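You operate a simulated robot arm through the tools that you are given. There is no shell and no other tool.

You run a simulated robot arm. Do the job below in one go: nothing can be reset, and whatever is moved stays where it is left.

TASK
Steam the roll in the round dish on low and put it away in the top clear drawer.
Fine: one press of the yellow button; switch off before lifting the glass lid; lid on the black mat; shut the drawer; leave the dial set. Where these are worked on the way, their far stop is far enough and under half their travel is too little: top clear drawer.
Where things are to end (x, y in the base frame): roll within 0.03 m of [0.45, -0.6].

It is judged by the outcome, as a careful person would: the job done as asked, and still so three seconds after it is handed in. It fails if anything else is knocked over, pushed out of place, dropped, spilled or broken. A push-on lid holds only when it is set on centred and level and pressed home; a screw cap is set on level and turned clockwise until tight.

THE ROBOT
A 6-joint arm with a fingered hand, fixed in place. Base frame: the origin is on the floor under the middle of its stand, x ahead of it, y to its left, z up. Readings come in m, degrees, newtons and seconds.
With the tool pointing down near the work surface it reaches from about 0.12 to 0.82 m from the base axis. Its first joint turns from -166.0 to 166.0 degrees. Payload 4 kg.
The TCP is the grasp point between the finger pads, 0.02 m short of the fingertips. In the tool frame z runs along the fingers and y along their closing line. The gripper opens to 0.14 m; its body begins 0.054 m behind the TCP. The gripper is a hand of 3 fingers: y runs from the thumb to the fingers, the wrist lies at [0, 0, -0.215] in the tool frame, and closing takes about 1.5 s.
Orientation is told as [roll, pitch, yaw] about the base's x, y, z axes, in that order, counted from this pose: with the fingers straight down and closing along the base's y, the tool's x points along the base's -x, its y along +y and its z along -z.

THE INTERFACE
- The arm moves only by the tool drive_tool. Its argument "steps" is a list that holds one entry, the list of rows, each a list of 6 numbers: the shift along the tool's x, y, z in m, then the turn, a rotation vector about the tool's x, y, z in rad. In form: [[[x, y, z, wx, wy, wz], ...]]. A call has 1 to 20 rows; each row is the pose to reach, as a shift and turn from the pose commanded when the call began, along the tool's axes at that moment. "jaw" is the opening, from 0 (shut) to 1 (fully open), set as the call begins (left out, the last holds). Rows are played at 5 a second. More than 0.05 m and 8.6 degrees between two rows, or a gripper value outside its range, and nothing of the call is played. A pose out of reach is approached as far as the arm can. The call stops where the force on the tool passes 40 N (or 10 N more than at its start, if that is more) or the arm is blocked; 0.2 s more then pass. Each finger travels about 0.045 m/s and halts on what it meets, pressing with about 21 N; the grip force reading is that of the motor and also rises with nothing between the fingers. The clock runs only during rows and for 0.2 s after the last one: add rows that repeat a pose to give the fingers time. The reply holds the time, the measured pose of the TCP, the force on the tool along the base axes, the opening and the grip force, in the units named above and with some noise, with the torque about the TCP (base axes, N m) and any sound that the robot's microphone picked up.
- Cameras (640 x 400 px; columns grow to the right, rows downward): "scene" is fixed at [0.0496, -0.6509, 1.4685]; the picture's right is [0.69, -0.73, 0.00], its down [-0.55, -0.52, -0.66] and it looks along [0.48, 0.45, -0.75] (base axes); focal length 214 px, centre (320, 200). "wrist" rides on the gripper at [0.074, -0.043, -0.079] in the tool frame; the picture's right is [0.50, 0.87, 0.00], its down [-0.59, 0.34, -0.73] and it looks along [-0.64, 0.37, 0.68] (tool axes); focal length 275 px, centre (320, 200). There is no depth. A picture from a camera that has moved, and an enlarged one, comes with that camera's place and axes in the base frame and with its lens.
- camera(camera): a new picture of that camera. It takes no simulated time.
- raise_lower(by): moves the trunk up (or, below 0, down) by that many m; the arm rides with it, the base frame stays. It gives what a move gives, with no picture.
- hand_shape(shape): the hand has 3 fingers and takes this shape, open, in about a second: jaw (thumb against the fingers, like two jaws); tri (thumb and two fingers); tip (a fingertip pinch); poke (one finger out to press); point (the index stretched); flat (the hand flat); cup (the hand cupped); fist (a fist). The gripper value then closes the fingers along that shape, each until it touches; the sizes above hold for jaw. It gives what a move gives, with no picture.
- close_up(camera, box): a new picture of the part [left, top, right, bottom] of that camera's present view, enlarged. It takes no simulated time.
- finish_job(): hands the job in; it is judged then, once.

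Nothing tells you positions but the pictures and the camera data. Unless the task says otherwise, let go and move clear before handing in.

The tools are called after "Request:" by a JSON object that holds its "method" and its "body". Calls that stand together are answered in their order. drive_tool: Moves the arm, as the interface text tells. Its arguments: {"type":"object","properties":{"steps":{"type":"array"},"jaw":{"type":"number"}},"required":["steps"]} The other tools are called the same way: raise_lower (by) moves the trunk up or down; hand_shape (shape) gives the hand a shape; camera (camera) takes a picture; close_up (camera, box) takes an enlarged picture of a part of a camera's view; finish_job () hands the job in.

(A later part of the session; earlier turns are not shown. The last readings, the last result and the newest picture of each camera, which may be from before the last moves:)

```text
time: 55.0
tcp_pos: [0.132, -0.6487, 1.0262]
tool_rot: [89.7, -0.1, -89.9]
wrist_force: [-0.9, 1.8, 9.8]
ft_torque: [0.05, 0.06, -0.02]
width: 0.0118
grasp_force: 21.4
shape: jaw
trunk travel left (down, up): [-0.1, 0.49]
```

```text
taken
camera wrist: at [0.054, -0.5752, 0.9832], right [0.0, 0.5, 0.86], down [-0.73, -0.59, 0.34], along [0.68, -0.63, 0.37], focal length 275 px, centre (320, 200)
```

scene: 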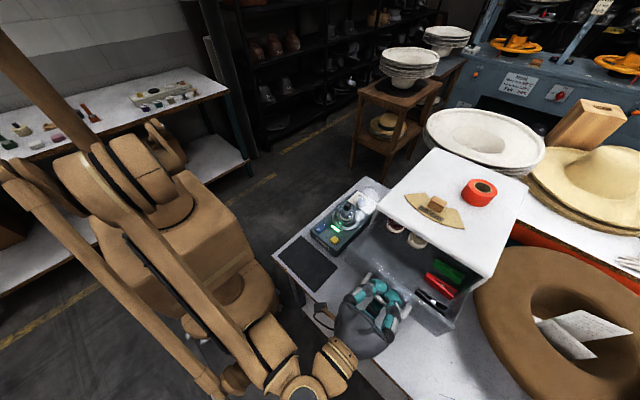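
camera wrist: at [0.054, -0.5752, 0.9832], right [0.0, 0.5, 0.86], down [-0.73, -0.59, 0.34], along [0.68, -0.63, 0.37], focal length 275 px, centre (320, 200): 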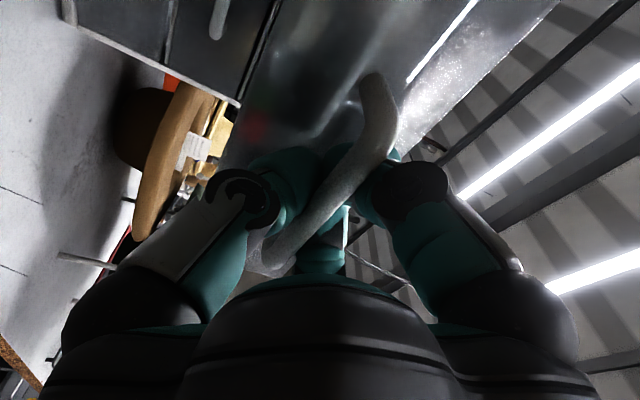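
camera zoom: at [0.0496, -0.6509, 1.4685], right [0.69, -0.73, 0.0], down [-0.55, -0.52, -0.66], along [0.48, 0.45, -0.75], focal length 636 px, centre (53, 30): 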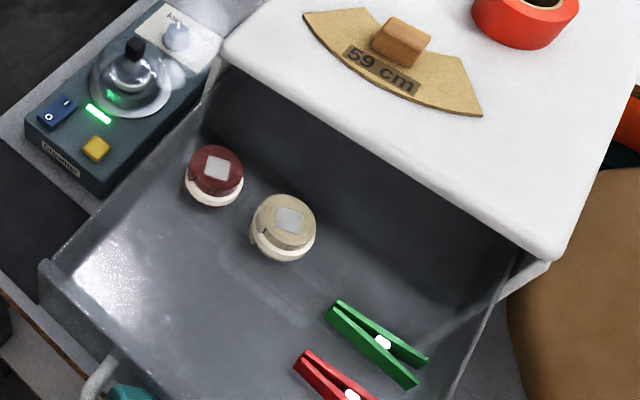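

The drawer is open about 0.206 m, comfortably beyond half travel, with no stop felt; I'll leave it there. Now release the handle and back off.

Request:
{"method": "drive_tool", "body": {"steps": [[[0, 0, 0, 0, 0, 0], [0, 0, 0, 0, 0, 0], [0, 0, 0, 0, 0, 0], [0, 0, 0, 0, 0, 0], [0, 0, 0, 0, 0, 0], [0, 0, 0, 0, 0, 0], [0, 0, 0, 0, 0, 0]]], "jaw": 0.65}}

Request:
{"method": "drive_tool", "body": {"steps": [[[0, 0.002, -0.015, 0, 0, 0], [0, 0.003, -0.03, 0, 0, 0], [0, 0.003, -0.045, 0, 0, 0], [0, 0.003, -0.06, 0, 0, 0]]]}}

Request:
{"method": "camera", "body": {"camera": "scene"}}

Request:
{"method": "camera", "body": {"camera": "wrist"}}

```text
time: 56.6
tcp_pos: [0.1321, -0.6482, 1.0265]
tool_rot: [89.8, -0.2, -89.9]
wrist_force: [0.0, 0.1, 0.4]
ft_torque: [0.0, 0.01, -0.03]
width: 0.0865
grasp_force: 0.2
shape: jaw
trunk travel left (down, up): [-0.1, 0.49]
```

```text
time: 57.6
tcp_pos: [0.0739, -0.6483, 1.0289]
tool_rot: [89.9, -0.2, -89.8]
wrist_force: [0.1, 0.8, 0.5]
ft_torque: [0.01, 0.0, 0.0]
width: 0.086
grasp_force: 0.1
shape: jaw
trunk travel left (down, up): [-0.1, 0.49]
```

```text
taken
```

scene: 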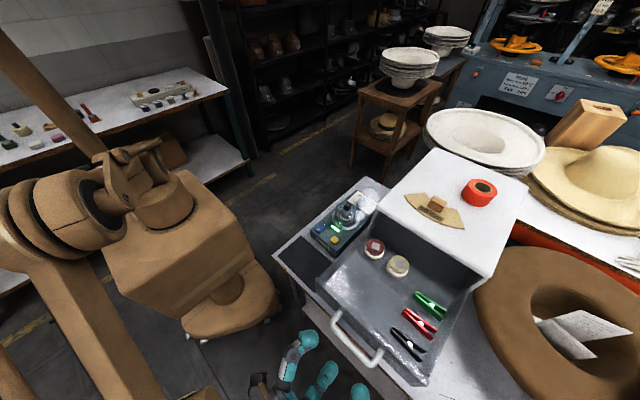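

```text
taken
camera wrist: at [-0.0058, -0.5756, 0.9856], right [0.0, 0.5, 0.86], down [-0.73, -0.59, 0.34], along [0.68, -0.63, 0.37], focal length 275 px, centre (320, 200)
```

wrist: 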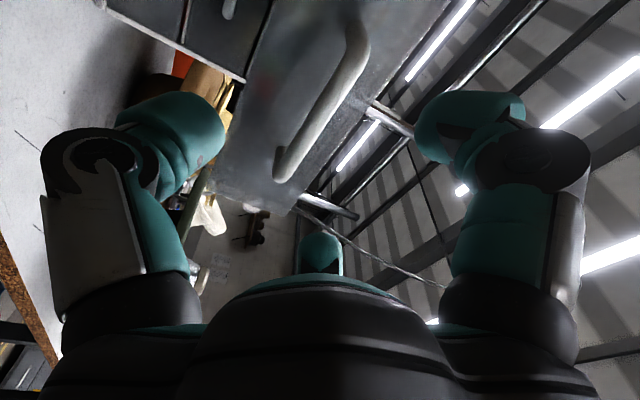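

Released cleanly; the drawer stays open. Let me check whether the steamer has finished.

Request:
{"method": "close_up", "body": {"camera": "scene", "box": [290, 165, 400, 255]}}

Request:
{"method": "close_up", "body": {"camera": "scene", "box": [300, 220, 500, 390]}}

```text
4.44 times, centred on (345, 210) of scene
camera zoom: at [0.0496, -0.6509, 1.4685], right [0.69, -0.73, 0.0], down [-0.55, -0.52, -0.66], along [0.48, 0.45, -0.75], focal length 953 px, centre (209, 156)
```

zoom: 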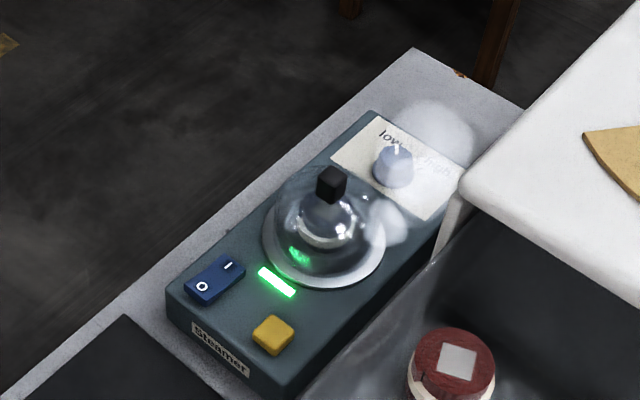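

```text
2.35 times, centred on (400, 305) of scene
camera zoom: at [0.0496, -0.6509, 1.4685], right [0.69, -0.73, 0.0], down [-0.55, -0.52, -0.66], along [0.48, 0.45, -0.75], focal length 505 px, centre (132, -47)
```

zoom: 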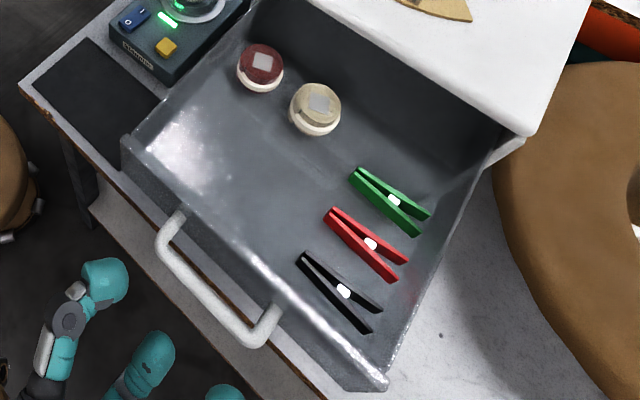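

It's still steaming. I'll return towards the steamer: rise clear of the drawer first, then point the hand down again.

Request:
{"method": "drive_tool", "body": {"steps": [[[0, 0.04, 0, 0, 0, 0], [0.025, 0.078, 0.005, 0, 0, 0], [0.06, 0.105, 0.015, 0, 0, 0], [0.1, 0.125, 0.025, 0, 0, 0], [0.14, 0.131, 0.035, 0, 0, 0], [0.175, 0.131, 0.042, 0, 0, 0], [0.198, 0.131, 0.046, 0, 0, 0]]]}}

Request:
{"method": "drive_tool", "body": {"steps": [[[0, 0, 0, 0.131, 0, 0], [0, 0, 0, 0.262, 0, 0], [0, 0, 0, 0.393, 0, 0], [0, 0, 0, 0.524, 0, 0], [0, 0, 0, 0.654, 0, 0], [0, 0, 0, 0.785, 0, 0], [0, 0, 0, 0.916, 0, 0], [0, 0, 0, 1.047, 0, 0], [0, 0, 0, 1.178, 0, 0], [0, 0, 0, 1.309, 0, 0], [0, 0, 0, 1.44, 0, 0], [0, 0, 0, 1.571, 0, 0]]]}}

Request:
{"method": "camera", "body": {"camera": "scene"}}

```text
time: 59.2
tcp_pos: [0.1205, -0.4497, 1.1582]
tool_rot: [89.8, -0.2, -89.9]
wrist_force: [1.0, -0.3, 1.2]
ft_torque: [0.01, 0.0, 0.0]
width: 0.0862
grasp_force: 0.1
shape: jaw
trunk travel left (down, up): [-0.1, 0.49]
```

```text
time: 61.8
tcp_pos: [0.1198, -0.4509, 1.1579]
tool_rot: [-0.4, -0.2, -89.9]
wrist_force: [0.5, 0.0, -0.5]
ft_torque: [-0.02, -0.01, -0.01]
width: 0.0864
grasp_force: 0.2
shape: jaw
trunk travel left (down, up): [-0.1, 0.49]
```

```text
taken
```

scene: 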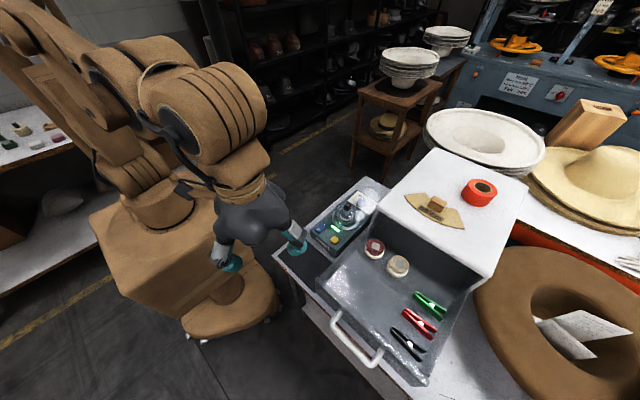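

The scene is unchanged and the drawer stays open. Now I go above the rocker's O end at about (0.337, −0.370), turning back to yaw +20°, and take the poke shape.

Request:
{"method": "drive_tool", "body": {"steps": [[[0.0062, 0.0154, 0.008, 0, 0, -0.137], [0.0124, 0.0307, 0.016, 0, 0, -0.274], [0.0186, 0.0461, 0.024, 0, 0, -0.411], [0.0249, 0.0614, 0.031, 0, 0, -0.548], [0.0311, 0.0768, 0.039, 0, 0, -0.685], [0.0373, 0.0921, 0.047, 0, 0, -0.822], [0.0435, 0.1075, 0.055, 0, 0, -0.959], [0.0497, 0.1229, 0.063, 0, 0, -1.096], [0.0559, 0.1382, 0.071, 0, 0, -1.233], [0.0621, 0.1536, 0.079, 0, 0, -1.37], [0.0684, 0.1689, 0.086, 0, 0, -1.507], [0.0746, 0.1843, 0.094, 0, 0, -1.644], [0.0808, 0.1996, 0.102, 0, 0, -1.781], [0.087, 0.215, 0.11, 0, 0, -1.918]]]}}

Request:
{"method": "hand_shape", "body": {"shape": "poke"}}

Request:
{"method": "camera", "body": {"camera": "wrist"}}

Request:
{"method": "close_up", "body": {"camera": "scene", "box": [270, 150, 400, 250]}}

```text
time: 64.8
tcp_pos: [0.3362, -0.3632, 1.0481]
tool_rot: [-0.1, 0.2, 20.1]
wrist_force: [0.1, 0.0, -0.7]
ft_torque: [-0.01, 0.02, 0.01]
width: 0.0863
grasp_force: 0.0
shape: jaw
trunk travel left (down, up): [-0.1, 0.49]
```

```text
time: 65.7
tcp_pos: [0.3352, -0.364, 1.0477]
tool_rot: [0.0, 0.2, 20.0]
wrist_force: [-0.2, -0.3, -0.6]
ft_torque: [0.01, -0.04, 0.03]
width: 0.0
grasp_force: 0.2
shape: poke
trunk travel left (down, up): [-0.1, 0.49]
```

```text
taken
camera wrist: at [0.2802, -0.4295, 1.1272], right [-0.77, 0.64, 0.0], down [0.44, 0.52, 0.73], along [0.47, 0.56, -0.68], focal length 275 px, centre (320, 200)
```

wrist: 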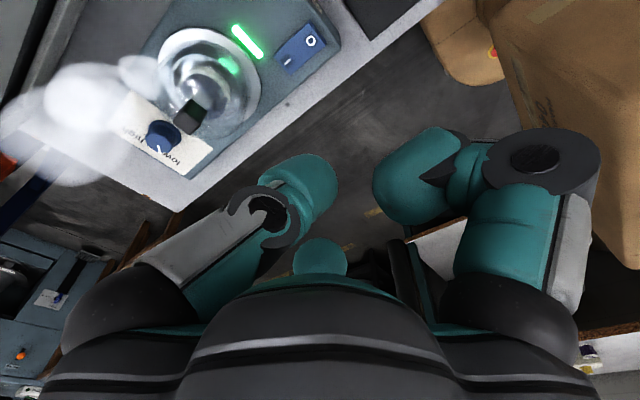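

```text
4.00 times, centred on (335, 200) of scene
camera zoom: at [0.0496, -0.6509, 1.4685], right [0.69, -0.73, 0.0], down [-0.55, -0.52, -0.66], along [0.48, 0.45, -0.75], focal length 858 px, centre (260, 200)
```

zoom: 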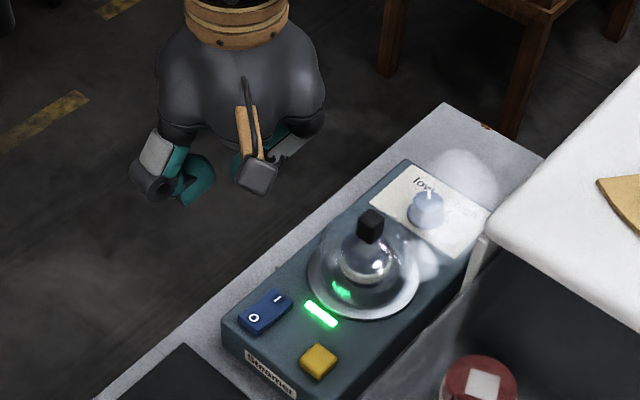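

It's still steaming about 25 s after the press. I'll hold here a little and listen for the end of the cycle.

Request:
{"method": "drive_tool", "body": {"steps": [[[0, 0, 0, 0, 0, 0], [0, 0, 0, 0, 0, 0], [0, 0, 0, 0, 0, 0], [0, 0, 0, 0, 0, 0], [0, 0, 0, 0, 0, 0], [0, 0, 0, 0, 0, 0], [0, 0, 0, 0, 0, 0], [0, 0, 0, 0, 0, 0], [0, 0, 0, 0, 0, 0], [0, 0, 0, 0, 0, 0], [0, 0, 0, 0, 0, 0], [0, 0, 0, 0, 0, 0], [0, 0, 0, 0, 0, 0], [0, 0, 0, 0, 0, 0], [0, 0, 0, 0, 0, 0], [0, 0, 0, 0, 0, 0], [0, 0, 0, 0, 0, 0], [0, 0, 0, 0, 0, 0], [0, 0, 0, 0, 0, 0], [0, 0, 0, 0, 0, 0]]]}}

Request:
{"method": "drive_tool", "body": {"steps": [[[0, 0, 0, 0, 0, 0], [0, 0, 0, 0, 0, 0], [0, 0, 0, 0, 0, 0], [0, 0, 0, 0, 0, 0], [0, 0, 0, 0, 0, 0], [0, 0, 0, 0, 0, 0], [0, 0, 0, 0, 0, 0], [0, 0, 0, 0, 0, 0], [0, 0, 0, 0, 0, 0], [0, 0, 0, 0, 0, 0], [0, 0, 0, 0, 0, 0], [0, 0, 0, 0, 0, 0], [0, 0, 0, 0, 0, 0], [0, 0, 0, 0, 0, 0], [0, 0, 0, 0, 0, 0], [0, 0, 0, 0, 0, 0], [0, 0, 0, 0, 0, 0], [0, 0, 0, 0, 0, 0], [0, 0, 0, 0, 0, 0], [0, 0, 0, 0, 0, 0]]]}}

Request:
{"method": "close_up", "body": {"camera": "scene", "box": [270, 150, 400, 250]}}

```text
time: 69.9
tcp_pos: [0.3345, -0.3634, 1.0477]
tool_rot: [-0.1, 0.2, 20.0]
wrist_force: [0.0, 0.1, -0.2]
ft_torque: [-0.02, 0.04, 0.01]
width: 0.0
grasp_force: 0.1
shape: poke
trunk travel left (down, up): [-0.1, 0.49]
```

```text
time: 74.1
tcp_pos: [0.3353, -0.3635, 1.0486]
tool_rot: [-0.2, 0.2, 20.0]
wrist_force: [-0.4, 0.1, -0.5]
ft_torque: [-0.01, -0.02, -0.01]
width: 0.0001
grasp_force: 0.0
shape: poke
trunk travel left (down, up): [-0.1, 0.49]
```

```text
4.00 times, centred on (335, 200) of scene
camera zoom: at [0.0496, -0.6509, 1.4685], right [0.69, -0.73, 0.0], down [-0.55, -0.52, -0.66], along [0.48, 0.45, -0.75], focal length 858 px, centre (260, 200)
```

zoom: 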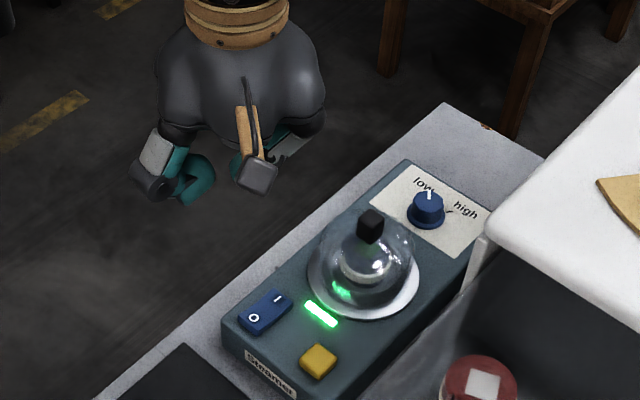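

The steam has stopped, so the cycle is complete. Now I descend to the rocker's O end to switch off.

Request:
{"method": "drive_tool", "body": {"steps": [[[0, 0, 0.04, 0, 0, 0], [0, 0, 0.08, 0, 0, 0], [0, 0, 0.12, 0, 0, 0], [0, 0, 0.155, 0, 0, 0]]]}}

Request:
{"method": "camera", "body": {"camera": "wrist"}}

Request:
{"method": "close_up", "body": {"camera": "wrist", "box": [240, 60, 440, 185]}}

Request:
{"method": "close_up", "body": {"camera": "scene", "box": [290, 180, 380, 255]}}

```text
time: 75.1
tcp_pos: [0.3342, -0.3643, 0.8924]
tool_rot: [-0.2, 0.1, 19.9]
wrist_force: [-0.9, -0.1, 1.3]
ft_torque: [0.0, -0.02, 0.01]
width: 0.0
grasp_force: 0.1
shape: poke
trunk travel left (down, up): [-0.1, 0.49]
```

```text
taken
camera wrist: at [0.2797, -0.4302, 0.9721], right [-0.77, 0.64, 0.0], down [0.44, 0.52, 0.73], along [0.47, 0.56, -0.68], focal length 275 px, centre (320, 200)
```

wrist: 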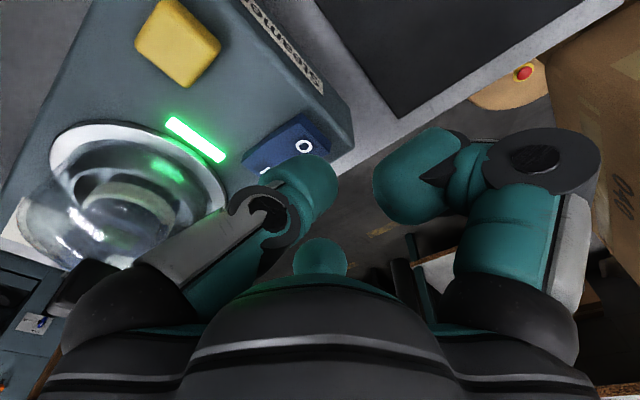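

```text
3.20 times, centred on (340, 122) of wrist
camera zoom: at [0.2797, -0.4302, 0.9721], right [-0.77, 0.64, 0.0], down [0.44, 0.52, 0.73], along [0.47, 0.56, -0.68], focal length 881 px, centre (256, 448)
```

zoom: 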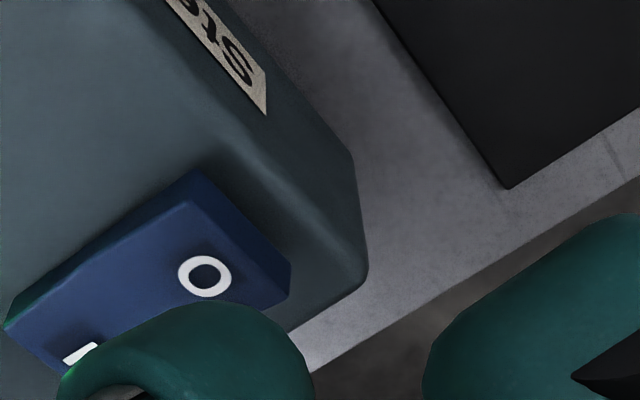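

```text
5.33 times, centred on (335, 218) of scene
camera zoom: at [0.0496, -0.6509, 1.4685], right [0.69, -0.73, 0.0], down [-0.55, -0.52, -0.66], along [0.48, 0.45, -0.75], focal length 1144 px, centre (240, 107)
```

zoom: 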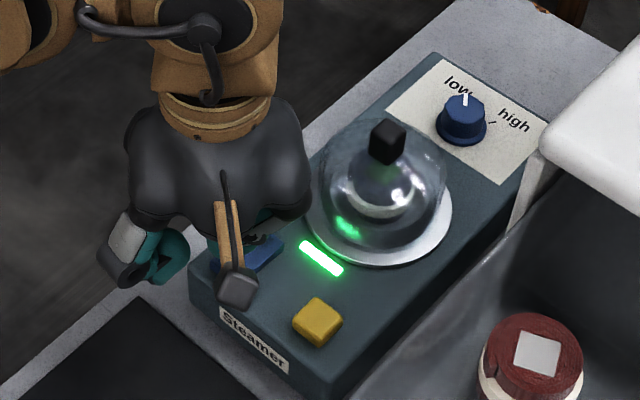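

The fingertip is over the O mark, slightly outboard. I'll press down slowly.

Request:
{"method": "drive_tool", "body": {"steps": [[[0, 0, 0.006, 0, 0, 0], [0, 0, 0.012, 0, 0, 0], [0, 0, 0.015, 0, 0, 0], [0, 0, 0.017, 0, 0, 0], [0, 0, 0.019, 0, 0, 0], [0, 0, 0.021, 0, 0, 0]]]}}

Request:
{"method": "close_up", "body": {"camera": "scene", "box": [290, 180, 380, 255]}}

```text
time: 76.5
tcp_pos: [0.3339, -0.3637, 0.8714]
tool_rot: [-0.1, 0.1, 20.0]
wrist_force: [-0.6, 0.6, 1.1]
ft_torque: [-0.02, -0.01, -0.03]
width: 0.0002
grasp_force: 0.0
shape: poke
trunk travel left (down, up): [-0.1, 0.49]
```

```text
5.33 times, centred on (335, 218) of scene
camera zoom: at [0.0496, -0.6509, 1.4685], right [0.69, -0.73, 0.0], down [-0.55, -0.52, -0.66], along [0.48, 0.45, -0.75], focal length 1144 px, centre (240, 107)
```

zoom: 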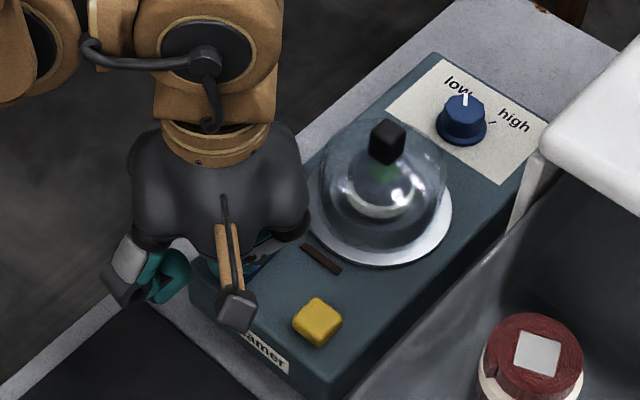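

The green lamp has gone out, so the switch is off. I'll lift straight up and verify.

Request:
{"method": "drive_tool", "body": {"steps": [[[0, 0, -0.03, 0, 0, 0], [0, 0, -0.07, 0, 0, 0], [0, 0, -0.11, 0, 0, 0], [0, 0, -0.15, 0, 0, 0]]]}}

Request:
{"method": "close_up", "body": {"camera": "scene", "box": [290, 180, 380, 255]}}

Request:
{"method": "camera", "body": {"camera": "wrist"}}

```text
time: 77.5
tcp_pos: [0.3349, -0.362, 1.0229]
tool_rot: [-0.1, 0.3, 20.1]
wrist_force: [-0.7, 0.8, 0.3]
ft_torque: [-0.01, 0.02, -0.01]
width: 0.0
grasp_force: 0.1
shape: poke
trunk travel left (down, up): [-0.1, 0.49]
```

```text
5.33 times, centred on (335, 218) of scene
camera zoom: at [0.0496, -0.6509, 1.4685], right [0.69, -0.73, 0.0], down [-0.55, -0.52, -0.66], along [0.48, 0.45, -0.75], focal length 1144 px, centre (240, 107)
```

zoom: 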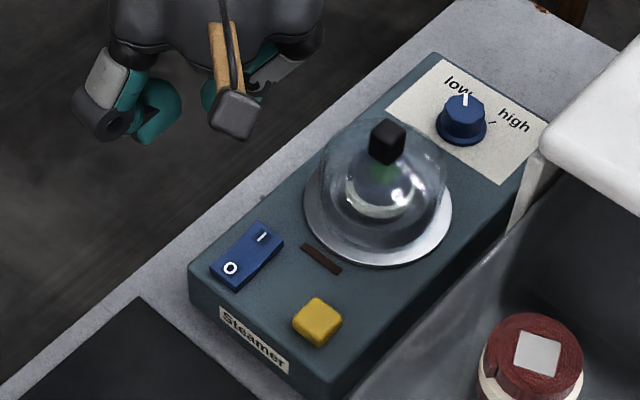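

```text
taken
camera wrist: at [0.2811, -0.4285, 1.1016], right [-0.77, 0.64, 0.0], down [0.44, 0.52, 0.73], along [0.47, 0.56, -0.68], focal length 275 px, centre (320, 200)
```

wrist: 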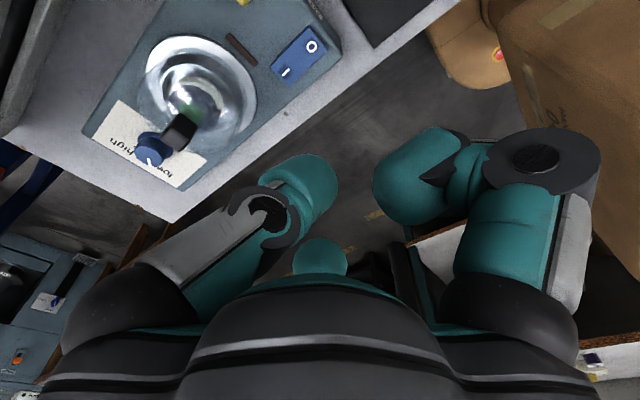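

The rocker now shows O pressed and the lamp is dark. Next the lid: the black knob is at about (0.4445, −0.405, 0.9165); I move above it with yaw 0 and check.

Request:
{"method": "drive_tool", "body": {"steps": [[[-0.0222, -0.0192, 0, 0, 0, 0.0873], [-0.0443, -0.0385, 0, 0, 0, 0.1745], [-0.0665, -0.0577, 0, 0, 0, 0.2618], [-0.0886, -0.0769, 0, 0, 0, 0.351], [-0.0886, -0.0769, 0, 0, 0, 0.351], [-0.0886, -0.0769, 0, 0, 0, 0.351]]], "jaw": 0.5}}

Request:
{"method": "camera", "body": {"camera": "wrist"}}

Request:
{"method": "close_up", "body": {"camera": "wrist", "box": [240, 20, 400, 145]}}

```text
time: 78.9
tcp_pos: [0.4442, -0.4047, 1.0216]
tool_rot: [-0.2, 0.2, -0.2]
wrist_force: [-0.6, -0.3, -0.2]
ft_torque: [-0.02, 0.01, -0.03]
width: 0.0666
grasp_force: 0.0
shape: jaw
trunk travel left (down, up): [-0.1, 0.49]
```

```text
taken
camera wrist: at [0.3712, -0.4482, 1.1013], right [-0.5, 0.87, 0.0], down [0.59, 0.34, 0.73], along [0.64, 0.36, -0.68], focal length 275 px, centre (320, 200)
```

wrist: 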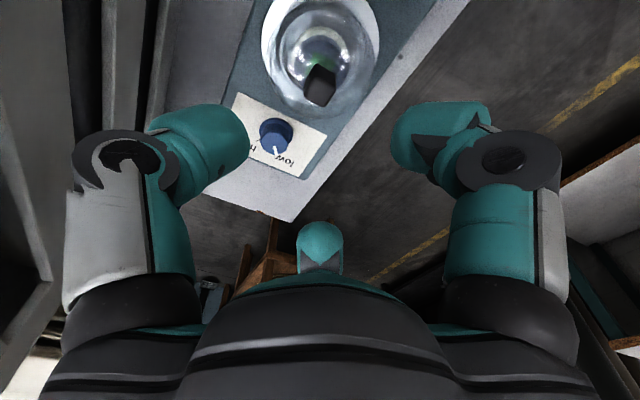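

```text
3.20 times, centred on (320, 82) of wrist
camera zoom: at [0.3712, -0.4482, 1.1013], right [-0.5, 0.87, 0.0], down [0.59, 0.34, 0.73], along [0.64, 0.36, -0.68], focal length 881 px, centre (320, 576)
```

zoom: 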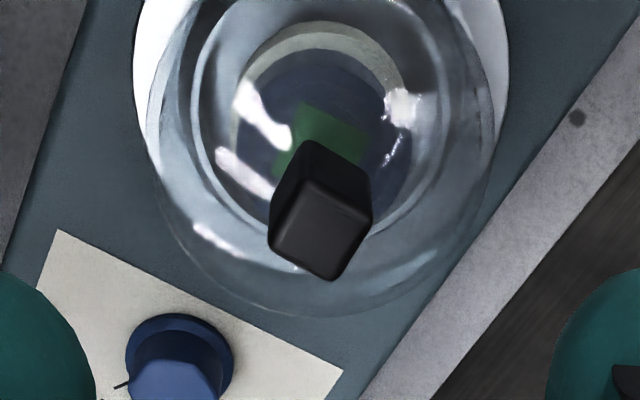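

The square on the roll under the glass has turned green, which fits a finished steaming. The TCP is right over the knob; I'll descend around it.

Request:
{"method": "drive_tool", "body": {"steps": [[[0, -0.0005, 0.03, 0, 0, 0], [0, -0.001, 0.06, 0, 0, 0], [0, -0.001, 0.08, 0, 0, 0], [0, -0.001, 0.08, 0, 0, 0]]], "jaw": 0.4}}

Request:
{"method": "camera", "body": {"camera": "wrist"}}

Request:
{"method": "close_up", "body": {"camera": "scene", "box": [310, 165, 390, 225]}}

```text
time: 79.9
tcp_pos: [0.4444, -0.4061, 0.9421]
tool_rot: [-0.2, 0.2, -0.2]
wrist_force: [0.5, -0.2, 0.5]
ft_torque: [-0.01, -0.02, -0.01]
width: 0.0534
grasp_force: 0.1
shape: jaw
trunk travel left (down, up): [-0.1, 0.49]
```

```text
taken
camera wrist: at [0.3701, -0.4499, 1.0212], right [-0.5, 0.87, 0.0], down [0.59, 0.34, 0.73], along [0.64, 0.36, -0.68], focal length 275 px, centre (320, 200)
```

wrist: 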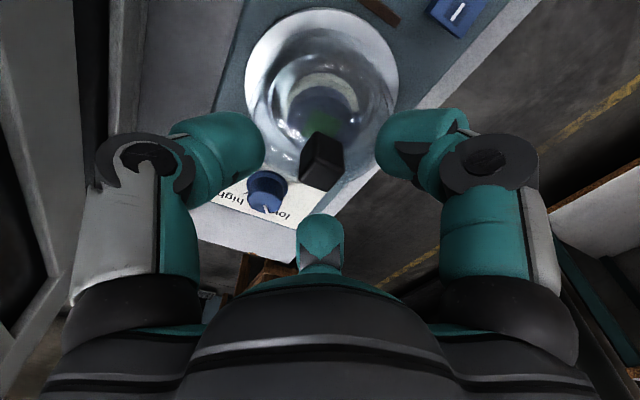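

```text
6.67 times, centred on (350, 195) of scene
camera zoom: at [0.0496, -0.6509, 1.4685], right [0.69, -0.73, 0.0], down [-0.55, -0.52, -0.66], along [0.48, 0.45, -0.75], focal length 1430 px, centre (120, 233)
```

zoom: 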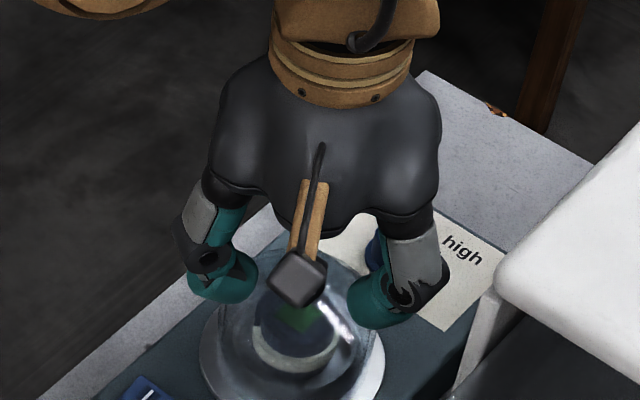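

The knob is centred between the fingers. I'll lower the last ~2 cm and close on it.

Request:
{"method": "drive_tool", "body": {"steps": [[[0, 0, 0.008, 0, 0, 0], [0, 0, 0.015, 0, 0, 0], [0, 0, 0.0195, 0, 0, 0], [0, 0, 0.0195, 0, 0, 0]]]}}

Request:
{"method": "drive_tool", "body": {"steps": [[[0, 0, 0, 0, 0, 0], [0, 0, 0, 0, 0, 0], [0, 0, 0, 0, 0, 0], [0, 0, 0, 0, 0, 0], [0, 0, 0, 0, 0, 0], [0, 0, 0, 0, 0, 0]]], "jaw": 0.0}}

Request:
{"method": "camera", "body": {"camera": "wrist"}}

Request:
{"method": "close_up", "body": {"camera": "scene", "box": [310, 165, 390, 225]}}

```text
time: 80.9
tcp_pos: [0.4439, -0.4067, 0.9226]
tool_rot: [-0.2, 0.2, -0.2]
wrist_force: [-0.2, 0.1, 0.6]
ft_torque: [0.03, 0.03, 0.0]
width: 0.0534
grasp_force: 0.1
shape: jaw
trunk travel left (down, up): [-0.1, 0.49]
```

```text
time: 82.3
tcp_pos: [0.443, -0.4065, 0.9227]
tool_rot: [-0.2, 0.1, -0.2]
wrist_force: [-2.3, 1.7, 12.9]
ft_torque: [0.29, 0.51, -0.08]
width: 0.0154
grasp_force: 21.1
shape: jaw
trunk travel left (down, up): [-0.1, 0.49]
heard: snap
```

```text
taken
camera wrist: at [0.3695, -0.4494, 1.0023], right [-0.5, 0.87, 0.0], down [0.59, 0.34, 0.73], along [0.64, 0.36, -0.68], focal length 275 px, centre (320, 200)
```

wrist: 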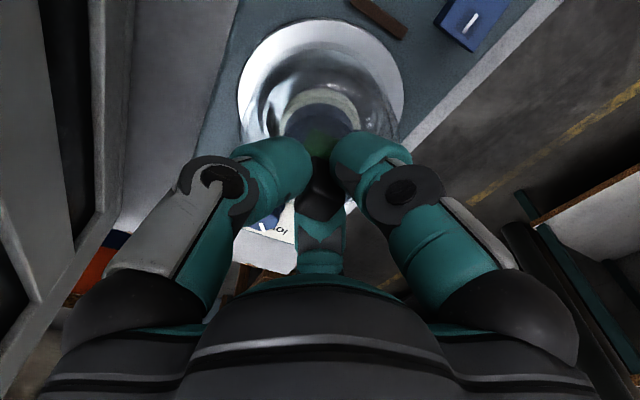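

```text
6.67 times, centred on (350, 195) of scene
camera zoom: at [0.0496, -0.6509, 1.4685], right [0.69, -0.73, 0.0], down [-0.55, -0.52, -0.66], along [0.48, 0.45, -0.75], focal length 1430 px, centre (120, 233)
```

zoom: 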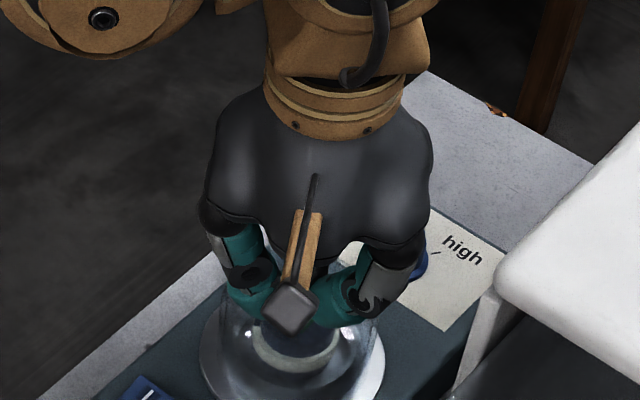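

The knob is held (width 0.0154) and I heard a snap, likely the lid's seat. I'll lift straight up slowly and look.

Request:
{"method": "drive_tool", "body": {"steps": [[[0, 0, -0.006, 0, 0, 0], [0, 0, -0.015, 0, 0, 0], [0, 0, -0.03, 0, 0, 0], [0, 0, -0.05, 0, 0, 0]]]}}

Request:
{"method": "camera", "body": {"camera": "wrist"}}

Request:
{"method": "close_up", "body": {"camera": "scene", "box": [300, 145, 400, 225]}}

```text
time: 83.3
tcp_pos: [0.4439, -0.4083, 0.9738]
tool_rot: [-0.3, 0.2, -0.2]
wrist_force: [0.7, -1.0, -0.5]
ft_torque: [0.0, 0.04, -0.01]
width: 0.0152
grasp_force: 21.1
shape: jaw
trunk travel left (down, up): [-0.1, 0.49]
```

```text
taken
camera wrist: at [0.3705, -0.4504, 1.0522], right [-0.5, 0.87, 0.0], down [0.59, 0.34, 0.73], along [0.64, 0.36, -0.68], focal length 275 px, centre (320, 200)
```

wrist: 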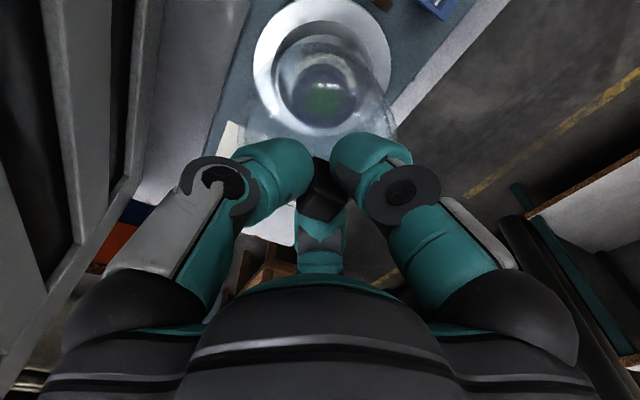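

```text
5.00 times, centred on (350, 185) of scene
camera zoom: at [0.0496, -0.6509, 1.4685], right [0.69, -0.73, 0.0], down [-0.55, -0.52, -0.66], along [0.48, 0.45, -0.75], focal length 1072 px, centre (170, 275)
```

zoom: 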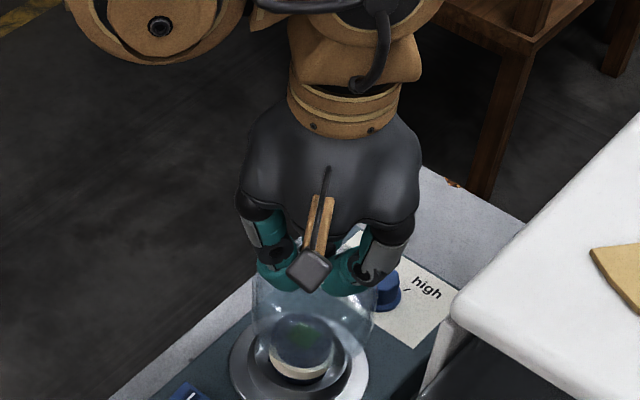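

The lid is off and the roll remains in the dish. I'll raise it more and carry it over to the black mat centre (0.2455, −0.408).

Request:
{"method": "drive_tool", "body": {"steps": [[[0, 0, -0.03, 0, 0, 0], [0, 0, -0.055, 0, 0, 0], [0.035, 0, -0.055, 0, 0, 0], [0.07, 0, -0.055, 0, 0, 0], [0.105, 0, -0.055, 0, 0, 0], [0.14, 0, -0.055, 0, 0, 0], [0.175, 0, -0.055, 0, 0, 0], [0.198, 0, -0.055, 0, 0, 0], [0.198, 0, -0.055, 0, 0, 0]]]}}

Request:
{"method": "camera", "body": {"camera": "wrist"}}

Request:
{"method": "close_up", "body": {"camera": "scene", "box": [250, 170, 390, 290]}}

```text
time: 85.3
tcp_pos: [0.2468, -0.4059, 1.0279]
tool_rot: [-0.2, 0.3, -0.1]
wrist_force: [-0.1, 0.1, -0.8]
ft_torque: [0.0, 0.01, 0.01]
width: 0.0155
grasp_force: 20.5
shape: jaw
trunk travel left (down, up): [-0.1, 0.49]
```

```text
taken
camera wrist: at [0.1724, -0.4483, 1.1073], right [-0.5, 0.87, 0.0], down [0.59, 0.34, 0.73], along [0.64, 0.36, -0.68], focal length 275 px, centre (320, 200)
```

wrist: 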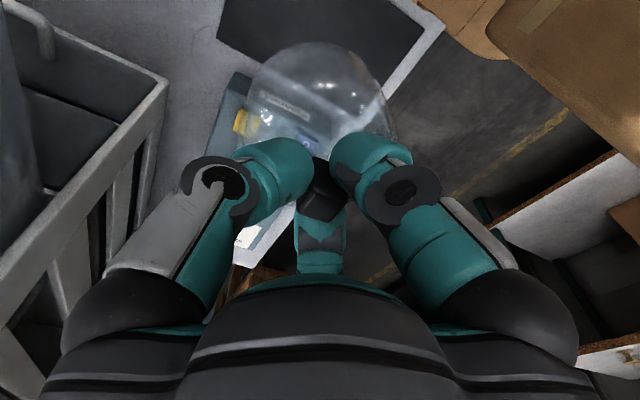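

```text
3.33 times, centred on (320, 230) of scene
camera zoom: at [0.0496, -0.6509, 1.4685], right [0.69, -0.73, 0.0], down [-0.55, -0.52, -0.66], along [0.48, 0.45, -0.75], focal length 715 px, centre (320, 100)
```

zoom: 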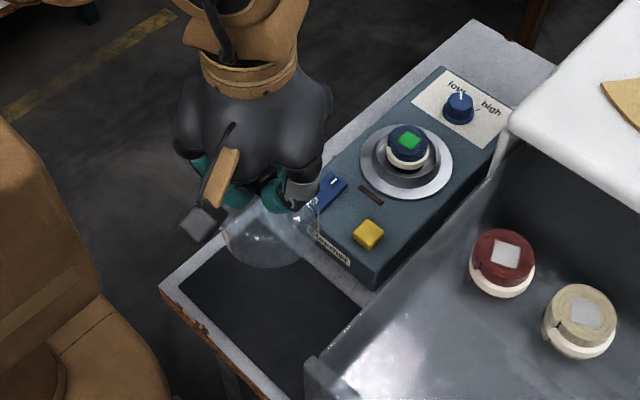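

The blue roll with a green square sits in the dish, and the lid hangs above the mat. I'll lower it gently.

Request:
{"method": "drive_tool", "body": {"steps": [[[0, 0, 0.04, 0, 0, 0], [0, 0, 0.08, 0, 0, 0], [0, 0, 0.11, 0, 0, 0], [0, 0, 0.12, 0, 0, 0], [0, 0, 0.126, 0, 0, 0]]]}}

Request:
{"method": "camera", "body": {"camera": "wrist"}}

Request:
{"method": "close_up", "body": {"camera": "scene", "box": [250, 170, 390, 290]}}

```text
time: 86.5
tcp_pos: [0.2457, -0.4067, 0.9018]
tool_rot: [-0.3, 0.2, -0.2]
wrist_force: [-0.2, 0.3, -0.5]
ft_torque: [-0.03, -0.03, -0.02]
width: 0.0154
grasp_force: 20.7
shape: jaw
trunk travel left (down, up): [-0.1, 0.49]
```

```text
taken
camera wrist: at [0.1723, -0.4495, 0.9805], right [-0.5, 0.87, 0.0], down [0.59, 0.34, 0.73], along [0.64, 0.36, -0.68], focal length 275 px, centre (320, 200)
```

wrist: 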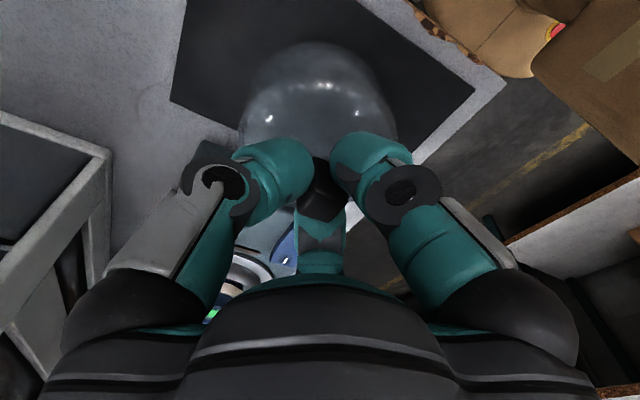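

```text
3.33 times, centred on (320, 230) of scene
camera zoom: at [0.0496, -0.6509, 1.4685], right [0.69, -0.73, 0.0], down [-0.55, -0.52, -0.66], along [0.48, 0.45, -0.75], focal length 715 px, centre (320, 100)
```

zoom: 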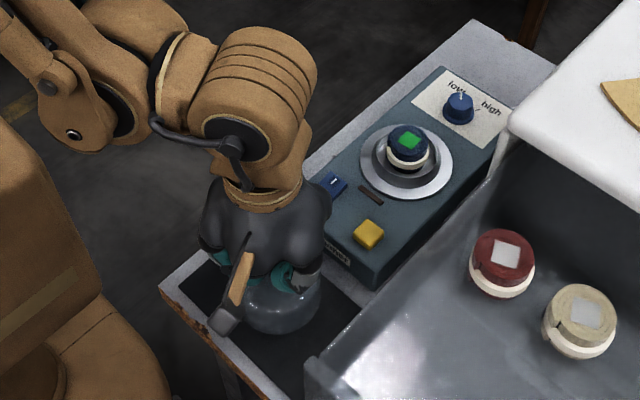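

Nearly on the mat; I continue in 2–3 mm steps until it touches.

Request:
{"method": "drive_tool", "body": {"steps": [[[0, 0, 0.003, 0, 0, 0], [0, 0, 0.006, 0, 0, 0], [0, 0, 0.009, 0, 0, 0], [0, 0, 0.011, 0, 0, 0]]]}}

```text
time: 87.5
tcp_pos: [0.2456, -0.4073, 0.891]
tool_rot: [-0.3, 0.1, -0.2]
wrist_force: [-0.8, -0.7, -1.0]
ft_torque: [0.02, -0.01, 0.01]
width: 0.0151
grasp_force: 21.2
shape: jaw
trunk travel left (down, up): [-0.1, 0.49]
```

Request:
{"method": "drive_tool", "body": {"steps": [[[0, 0, 0.002, 0, 0, 0], [0, 0, 0.004, 0, 0, 0], [0, 0, 0.006, 0, 0, 0]]]}}

Request:
{"method": "close_up", "body": {"camera": "scene", "box": [270, 210, 350, 280]}}

Request:
{"method": "close_up", "body": {"camera": "wrist", "box": [160, 0, 480, 200]}}

```text
time: 88.3
tcp_pos: [0.2463, -0.4071, 0.885]
tool_rot: [-0.3, 0.3, -0.2]
wrist_force: [0.1, -0.5, 0.0]
ft_torque: [-0.01, -0.01, -0.01]
width: 0.0151
grasp_force: 21.2
shape: jaw
trunk travel left (down, up): [-0.1, 0.49]
```

```text
5.71 times, centred on (310, 245) of scene
camera zoom: at [0.0496, -0.6509, 1.4685], right [0.69, -0.73, 0.0], down [-0.55, -0.52, -0.66], along [0.48, 0.45, -0.75], focal length 1226 px, centre (377, -57)
```

zoom: 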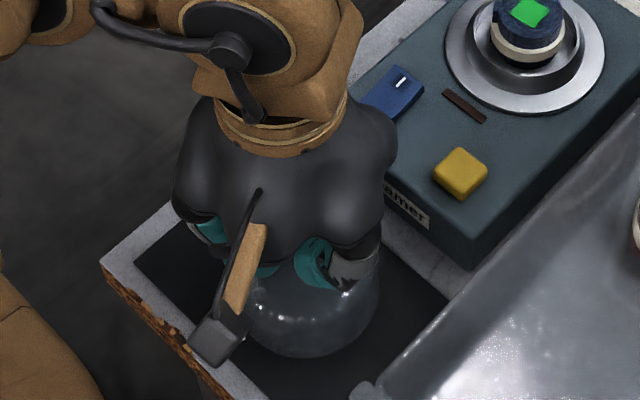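

```text
2.00 times, centred on (320, 100) of wrist
camera zoom: at [0.1717, -0.4498, 0.9644], right [-0.5, 0.87, 0.0], down [0.59, 0.34, 0.73], along [0.64, 0.36, -0.68], focal length 551 px, centre (320, 400)
```

zoom: 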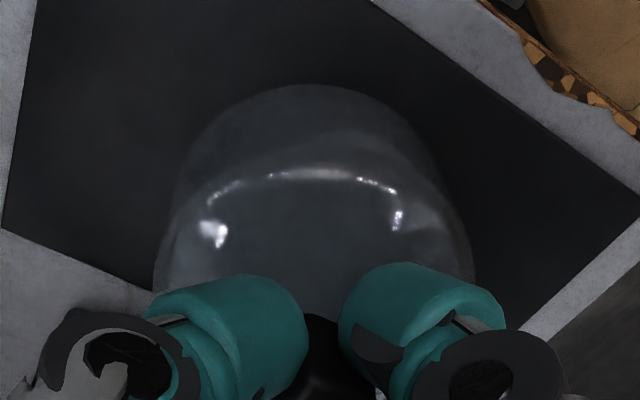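

No contact yet (force ~0). I keep going down in small steps.

Request:
{"method": "drive_tool", "body": {"steps": [[[0, 0, 0.002, 0, 0, 0], [0, 0, 0.004, 0, 0, 0], [0, 0, 0.006, 0, 0, 0]]]}}

```text
time: 89.1
tcp_pos: [0.2457, -0.407, 0.8781]
tool_rot: [-0.2, 0.2, -0.2]
wrist_force: [0.5, 0.2, 0.0]
ft_torque: [-0.02, -0.01, 0.01]
width: 0.0154
grasp_force: 21.1
shape: jaw
trunk travel left (down, up): [-0.1, 0.49]
```

Request:
{"method": "drive_tool", "body": {"steps": [[[0, 0, 0.002, 0, 0, 0], [0, 0, 0.004, 0, 0, 0], [0, 0, 0.006, 0, 0, 0]]]}}

Request:
{"method": "close_up", "body": {"camera": "scene", "box": [270, 210, 350, 280]}}

```text
time: 89.8
tcp_pos: [0.2457, -0.4076, 0.876]
tool_rot: [-0.3, 0.1, -0.2]
wrist_force: [5.0, -5.9, 30.5]
ft_torque: [0.31, 0.53, 0.01]
width: 0.0158
grasp_force: 20.8
shape: jaw
trunk travel left (down, up): [-0.1, 0.49]
stopped in row 3: the force on the tool passed its limit at 45 N (the readings are from after the stop); the commanded pose is now the measured one
```

```text
5.71 times, centred on (310, 245) of scene
camera zoom: at [0.0496, -0.6509, 1.4685], right [0.69, -0.73, 0.0], down [-0.55, -0.52, -0.66], along [0.48, 0.45, -0.75], focal length 1226 px, centre (377, -57)
```

zoom: 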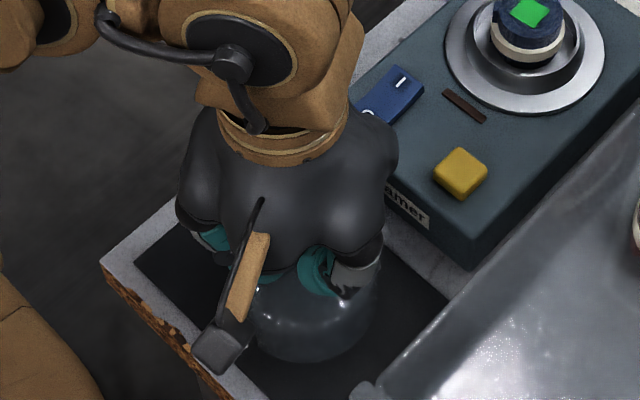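

The lid is on the mat. I'll relieve the pressure by a millimetre, then open the fingers.

Request:
{"method": "drive_tool", "body": {"steps": [[[0, 0, -0.001, 0, 0, 0], [0, 0, -0.0015, 0, 0, 0]]]}}

Request:
{"method": "drive_tool", "body": {"steps": [[[0, 0, 0, 0, 0, 0], [0, 0, 0, 0, 0, 0], [0, 0, 0, 0, 0, 0], [0, 0, 0, 0, 0, 0], [0, 0, 0, 0, 0, 0], [0, 0, 0, 0, 0, 0]]], "jaw": 0.45}}

Request:
{"method": "camera", "body": {"camera": "wrist"}}

```text
time: 90.3
tcp_pos: [0.2455, -0.4069, 0.876]
tool_rot: [-0.4, 0.1, -0.2]
wrist_force: [2.0, -2.6, 14.5]
ft_torque: [0.19, 0.27, 0.03]
width: 0.0157
grasp_force: 20.6
shape: jaw
trunk travel left (down, up): [-0.1, 0.49]
```

```text
time: 91.8
tcp_pos: [0.2457, -0.4064, 0.8765]
tool_rot: [-0.4, 0.1, -0.1]
wrist_force: [-0.5, -0.6, 0.9]
ft_torque: [0.03, 0.0, -0.03]
width: 0.0593
grasp_force: 0.0
shape: jaw
trunk travel left (down, up): [-0.1, 0.49]
```

```text
taken
camera wrist: at [0.1724, -0.4506, 0.9562], right [-0.5, 0.87, 0.0], down [0.59, 0.34, 0.73], along [0.64, 0.36, -0.68], focal length 275 px, centre (320, 200)
```

wrist: 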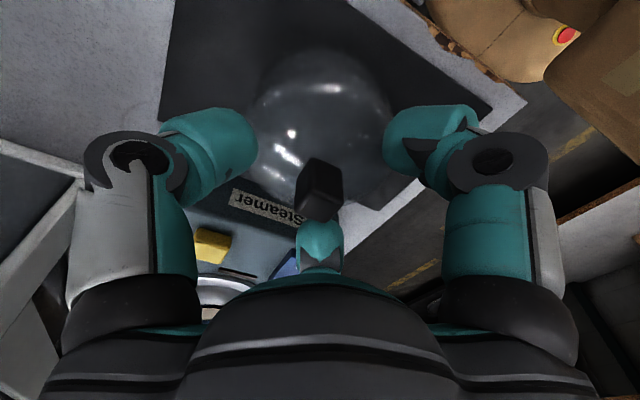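

The lid stands free on the mat and the fingers are clear of the knob. I'll rise straight up and check.

Request:
{"method": "drive_tool", "body": {"steps": [[[0, 0, -0.02, 0, 0, 0], [0, 0, -0.05, 0, 0, 0], [0, 0, -0.09, 0, 0, 0], [0, 0, -0.13, 0, 0, 0], [0, 0, -0.16, 0, 0, 0]]]}}

Request:
{"method": "camera", "body": {"camera": "wrist"}}

Request:
{"method": "camera", "body": {"camera": "scene"}}

Request:
{"method": "close_up", "body": {"camera": "scene", "box": [270, 170, 390, 280]}}

```text
time: 93.0
tcp_pos: [0.2452, -0.4069, 1.0359]
tool_rot: [-0.3, 0.1, -0.1]
wrist_force: [-0.2, -0.2, 0.2]
ft_torque: [-0.03, -0.02, 0.0]
width: 0.0595
grasp_force: 0.1
shape: jaw
trunk travel left (down, up): [-0.1, 0.49]
```

```text
taken
camera wrist: at [0.1725, -0.4499, 1.1162], right [-0.5, 0.87, 0.0], down [0.59, 0.34, 0.73], along [0.64, 0.36, -0.68], focal length 275 px, centre (320, 200)
```

wrist: 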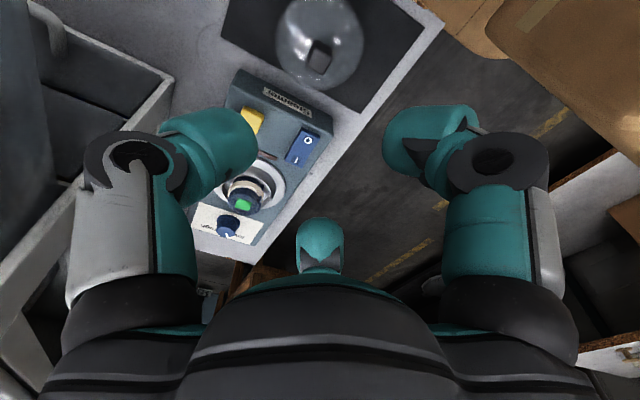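

```text
taken
```

scene: 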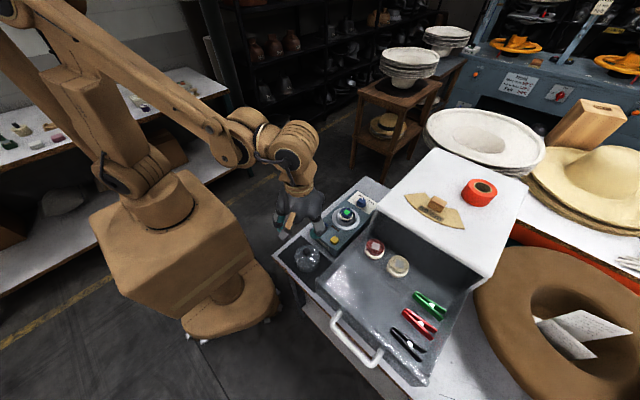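

```text
3.64 times, centred on (330, 225) of scene
camera zoom: at [0.0496, -0.6509, 1.4685], right [0.69, -0.73, 0.0], down [-0.55, -0.52, -0.66], along [0.48, 0.45, -0.75], focal length 780 px, centre (284, 109)
```

zoom: 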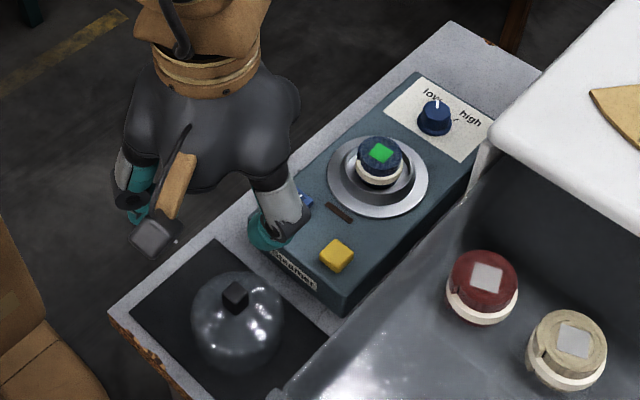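

The lid sits on the mat, and the blue roll (≈45 mm across, top z≈0.886) is in the dish. I'll move above the dish for a close look before grasping.

Request:
{"method": "drive_tool", "body": {"steps": [[[-0.04, 0, 0, 0, 0, 0], [-0.08, 0, 0, 0, 0, 0], [-0.12, 0.001, 0, 0, 0, 0], [-0.16, 0.002, 0, 0, 0, 0], [-0.199, 0.002, 0, 0, 0, 0], [-0.199, 0.002, 0, 0, 0, 0]]], "jaw": 0.7}}

Request:
{"method": "camera", "body": {"camera": "wrist"}}

Request:
{"method": "close_up", "body": {"camera": "wrist", "box": [240, 10, 400, 135]}}

Request:
{"method": "close_up", "body": {"camera": "scene", "box": [325, 195, 375, 235]}}

```text
time: 94.3
tcp_pos: [0.4449, -0.4059, 1.0358]
tool_rot: [-0.3, 0.1, -0.1]
wrist_force: [0.2, -0.1, -0.1]
ft_torque: [0.03, 0.01, -0.01]
width: 0.0921
grasp_force: 0.1
shape: jaw
trunk travel left (down, up): [-0.1, 0.49]
```

```text
taken
camera wrist: at [0.3714, -0.4483, 1.1152], right [-0.5, 0.87, 0.0], down [0.59, 0.34, 0.73], along [0.64, 0.36, -0.68], focal length 275 px, centre (320, 200)
```

wrist: 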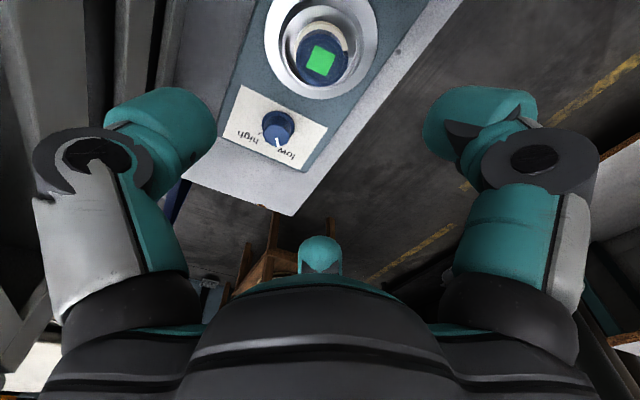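

```text
3.20 times, centred on (320, 72) of wrist
camera zoom: at [0.3714, -0.4483, 1.1152], right [-0.5, 0.87, 0.0], down [0.59, 0.34, 0.73], along [0.64, 0.36, -0.68], focal length 881 px, centre (320, 608)
```

zoom: 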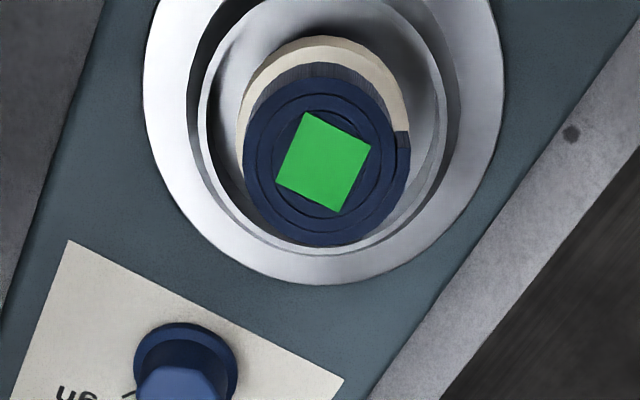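

```text
10.00 times, centred on (350, 215) of scene
camera zoom: at [0.0496, -0.6509, 1.4685], right [0.69, -0.73, 0.0], down [-0.55, -0.52, -0.66], along [0.48, 0.45, -0.75], focal length 2145 px, centre (20, 50)
```

zoom: 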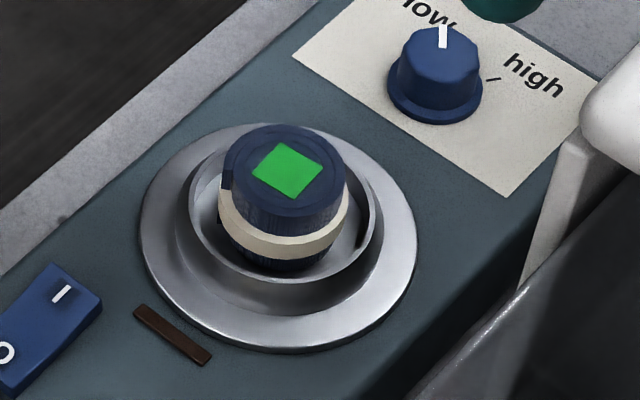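

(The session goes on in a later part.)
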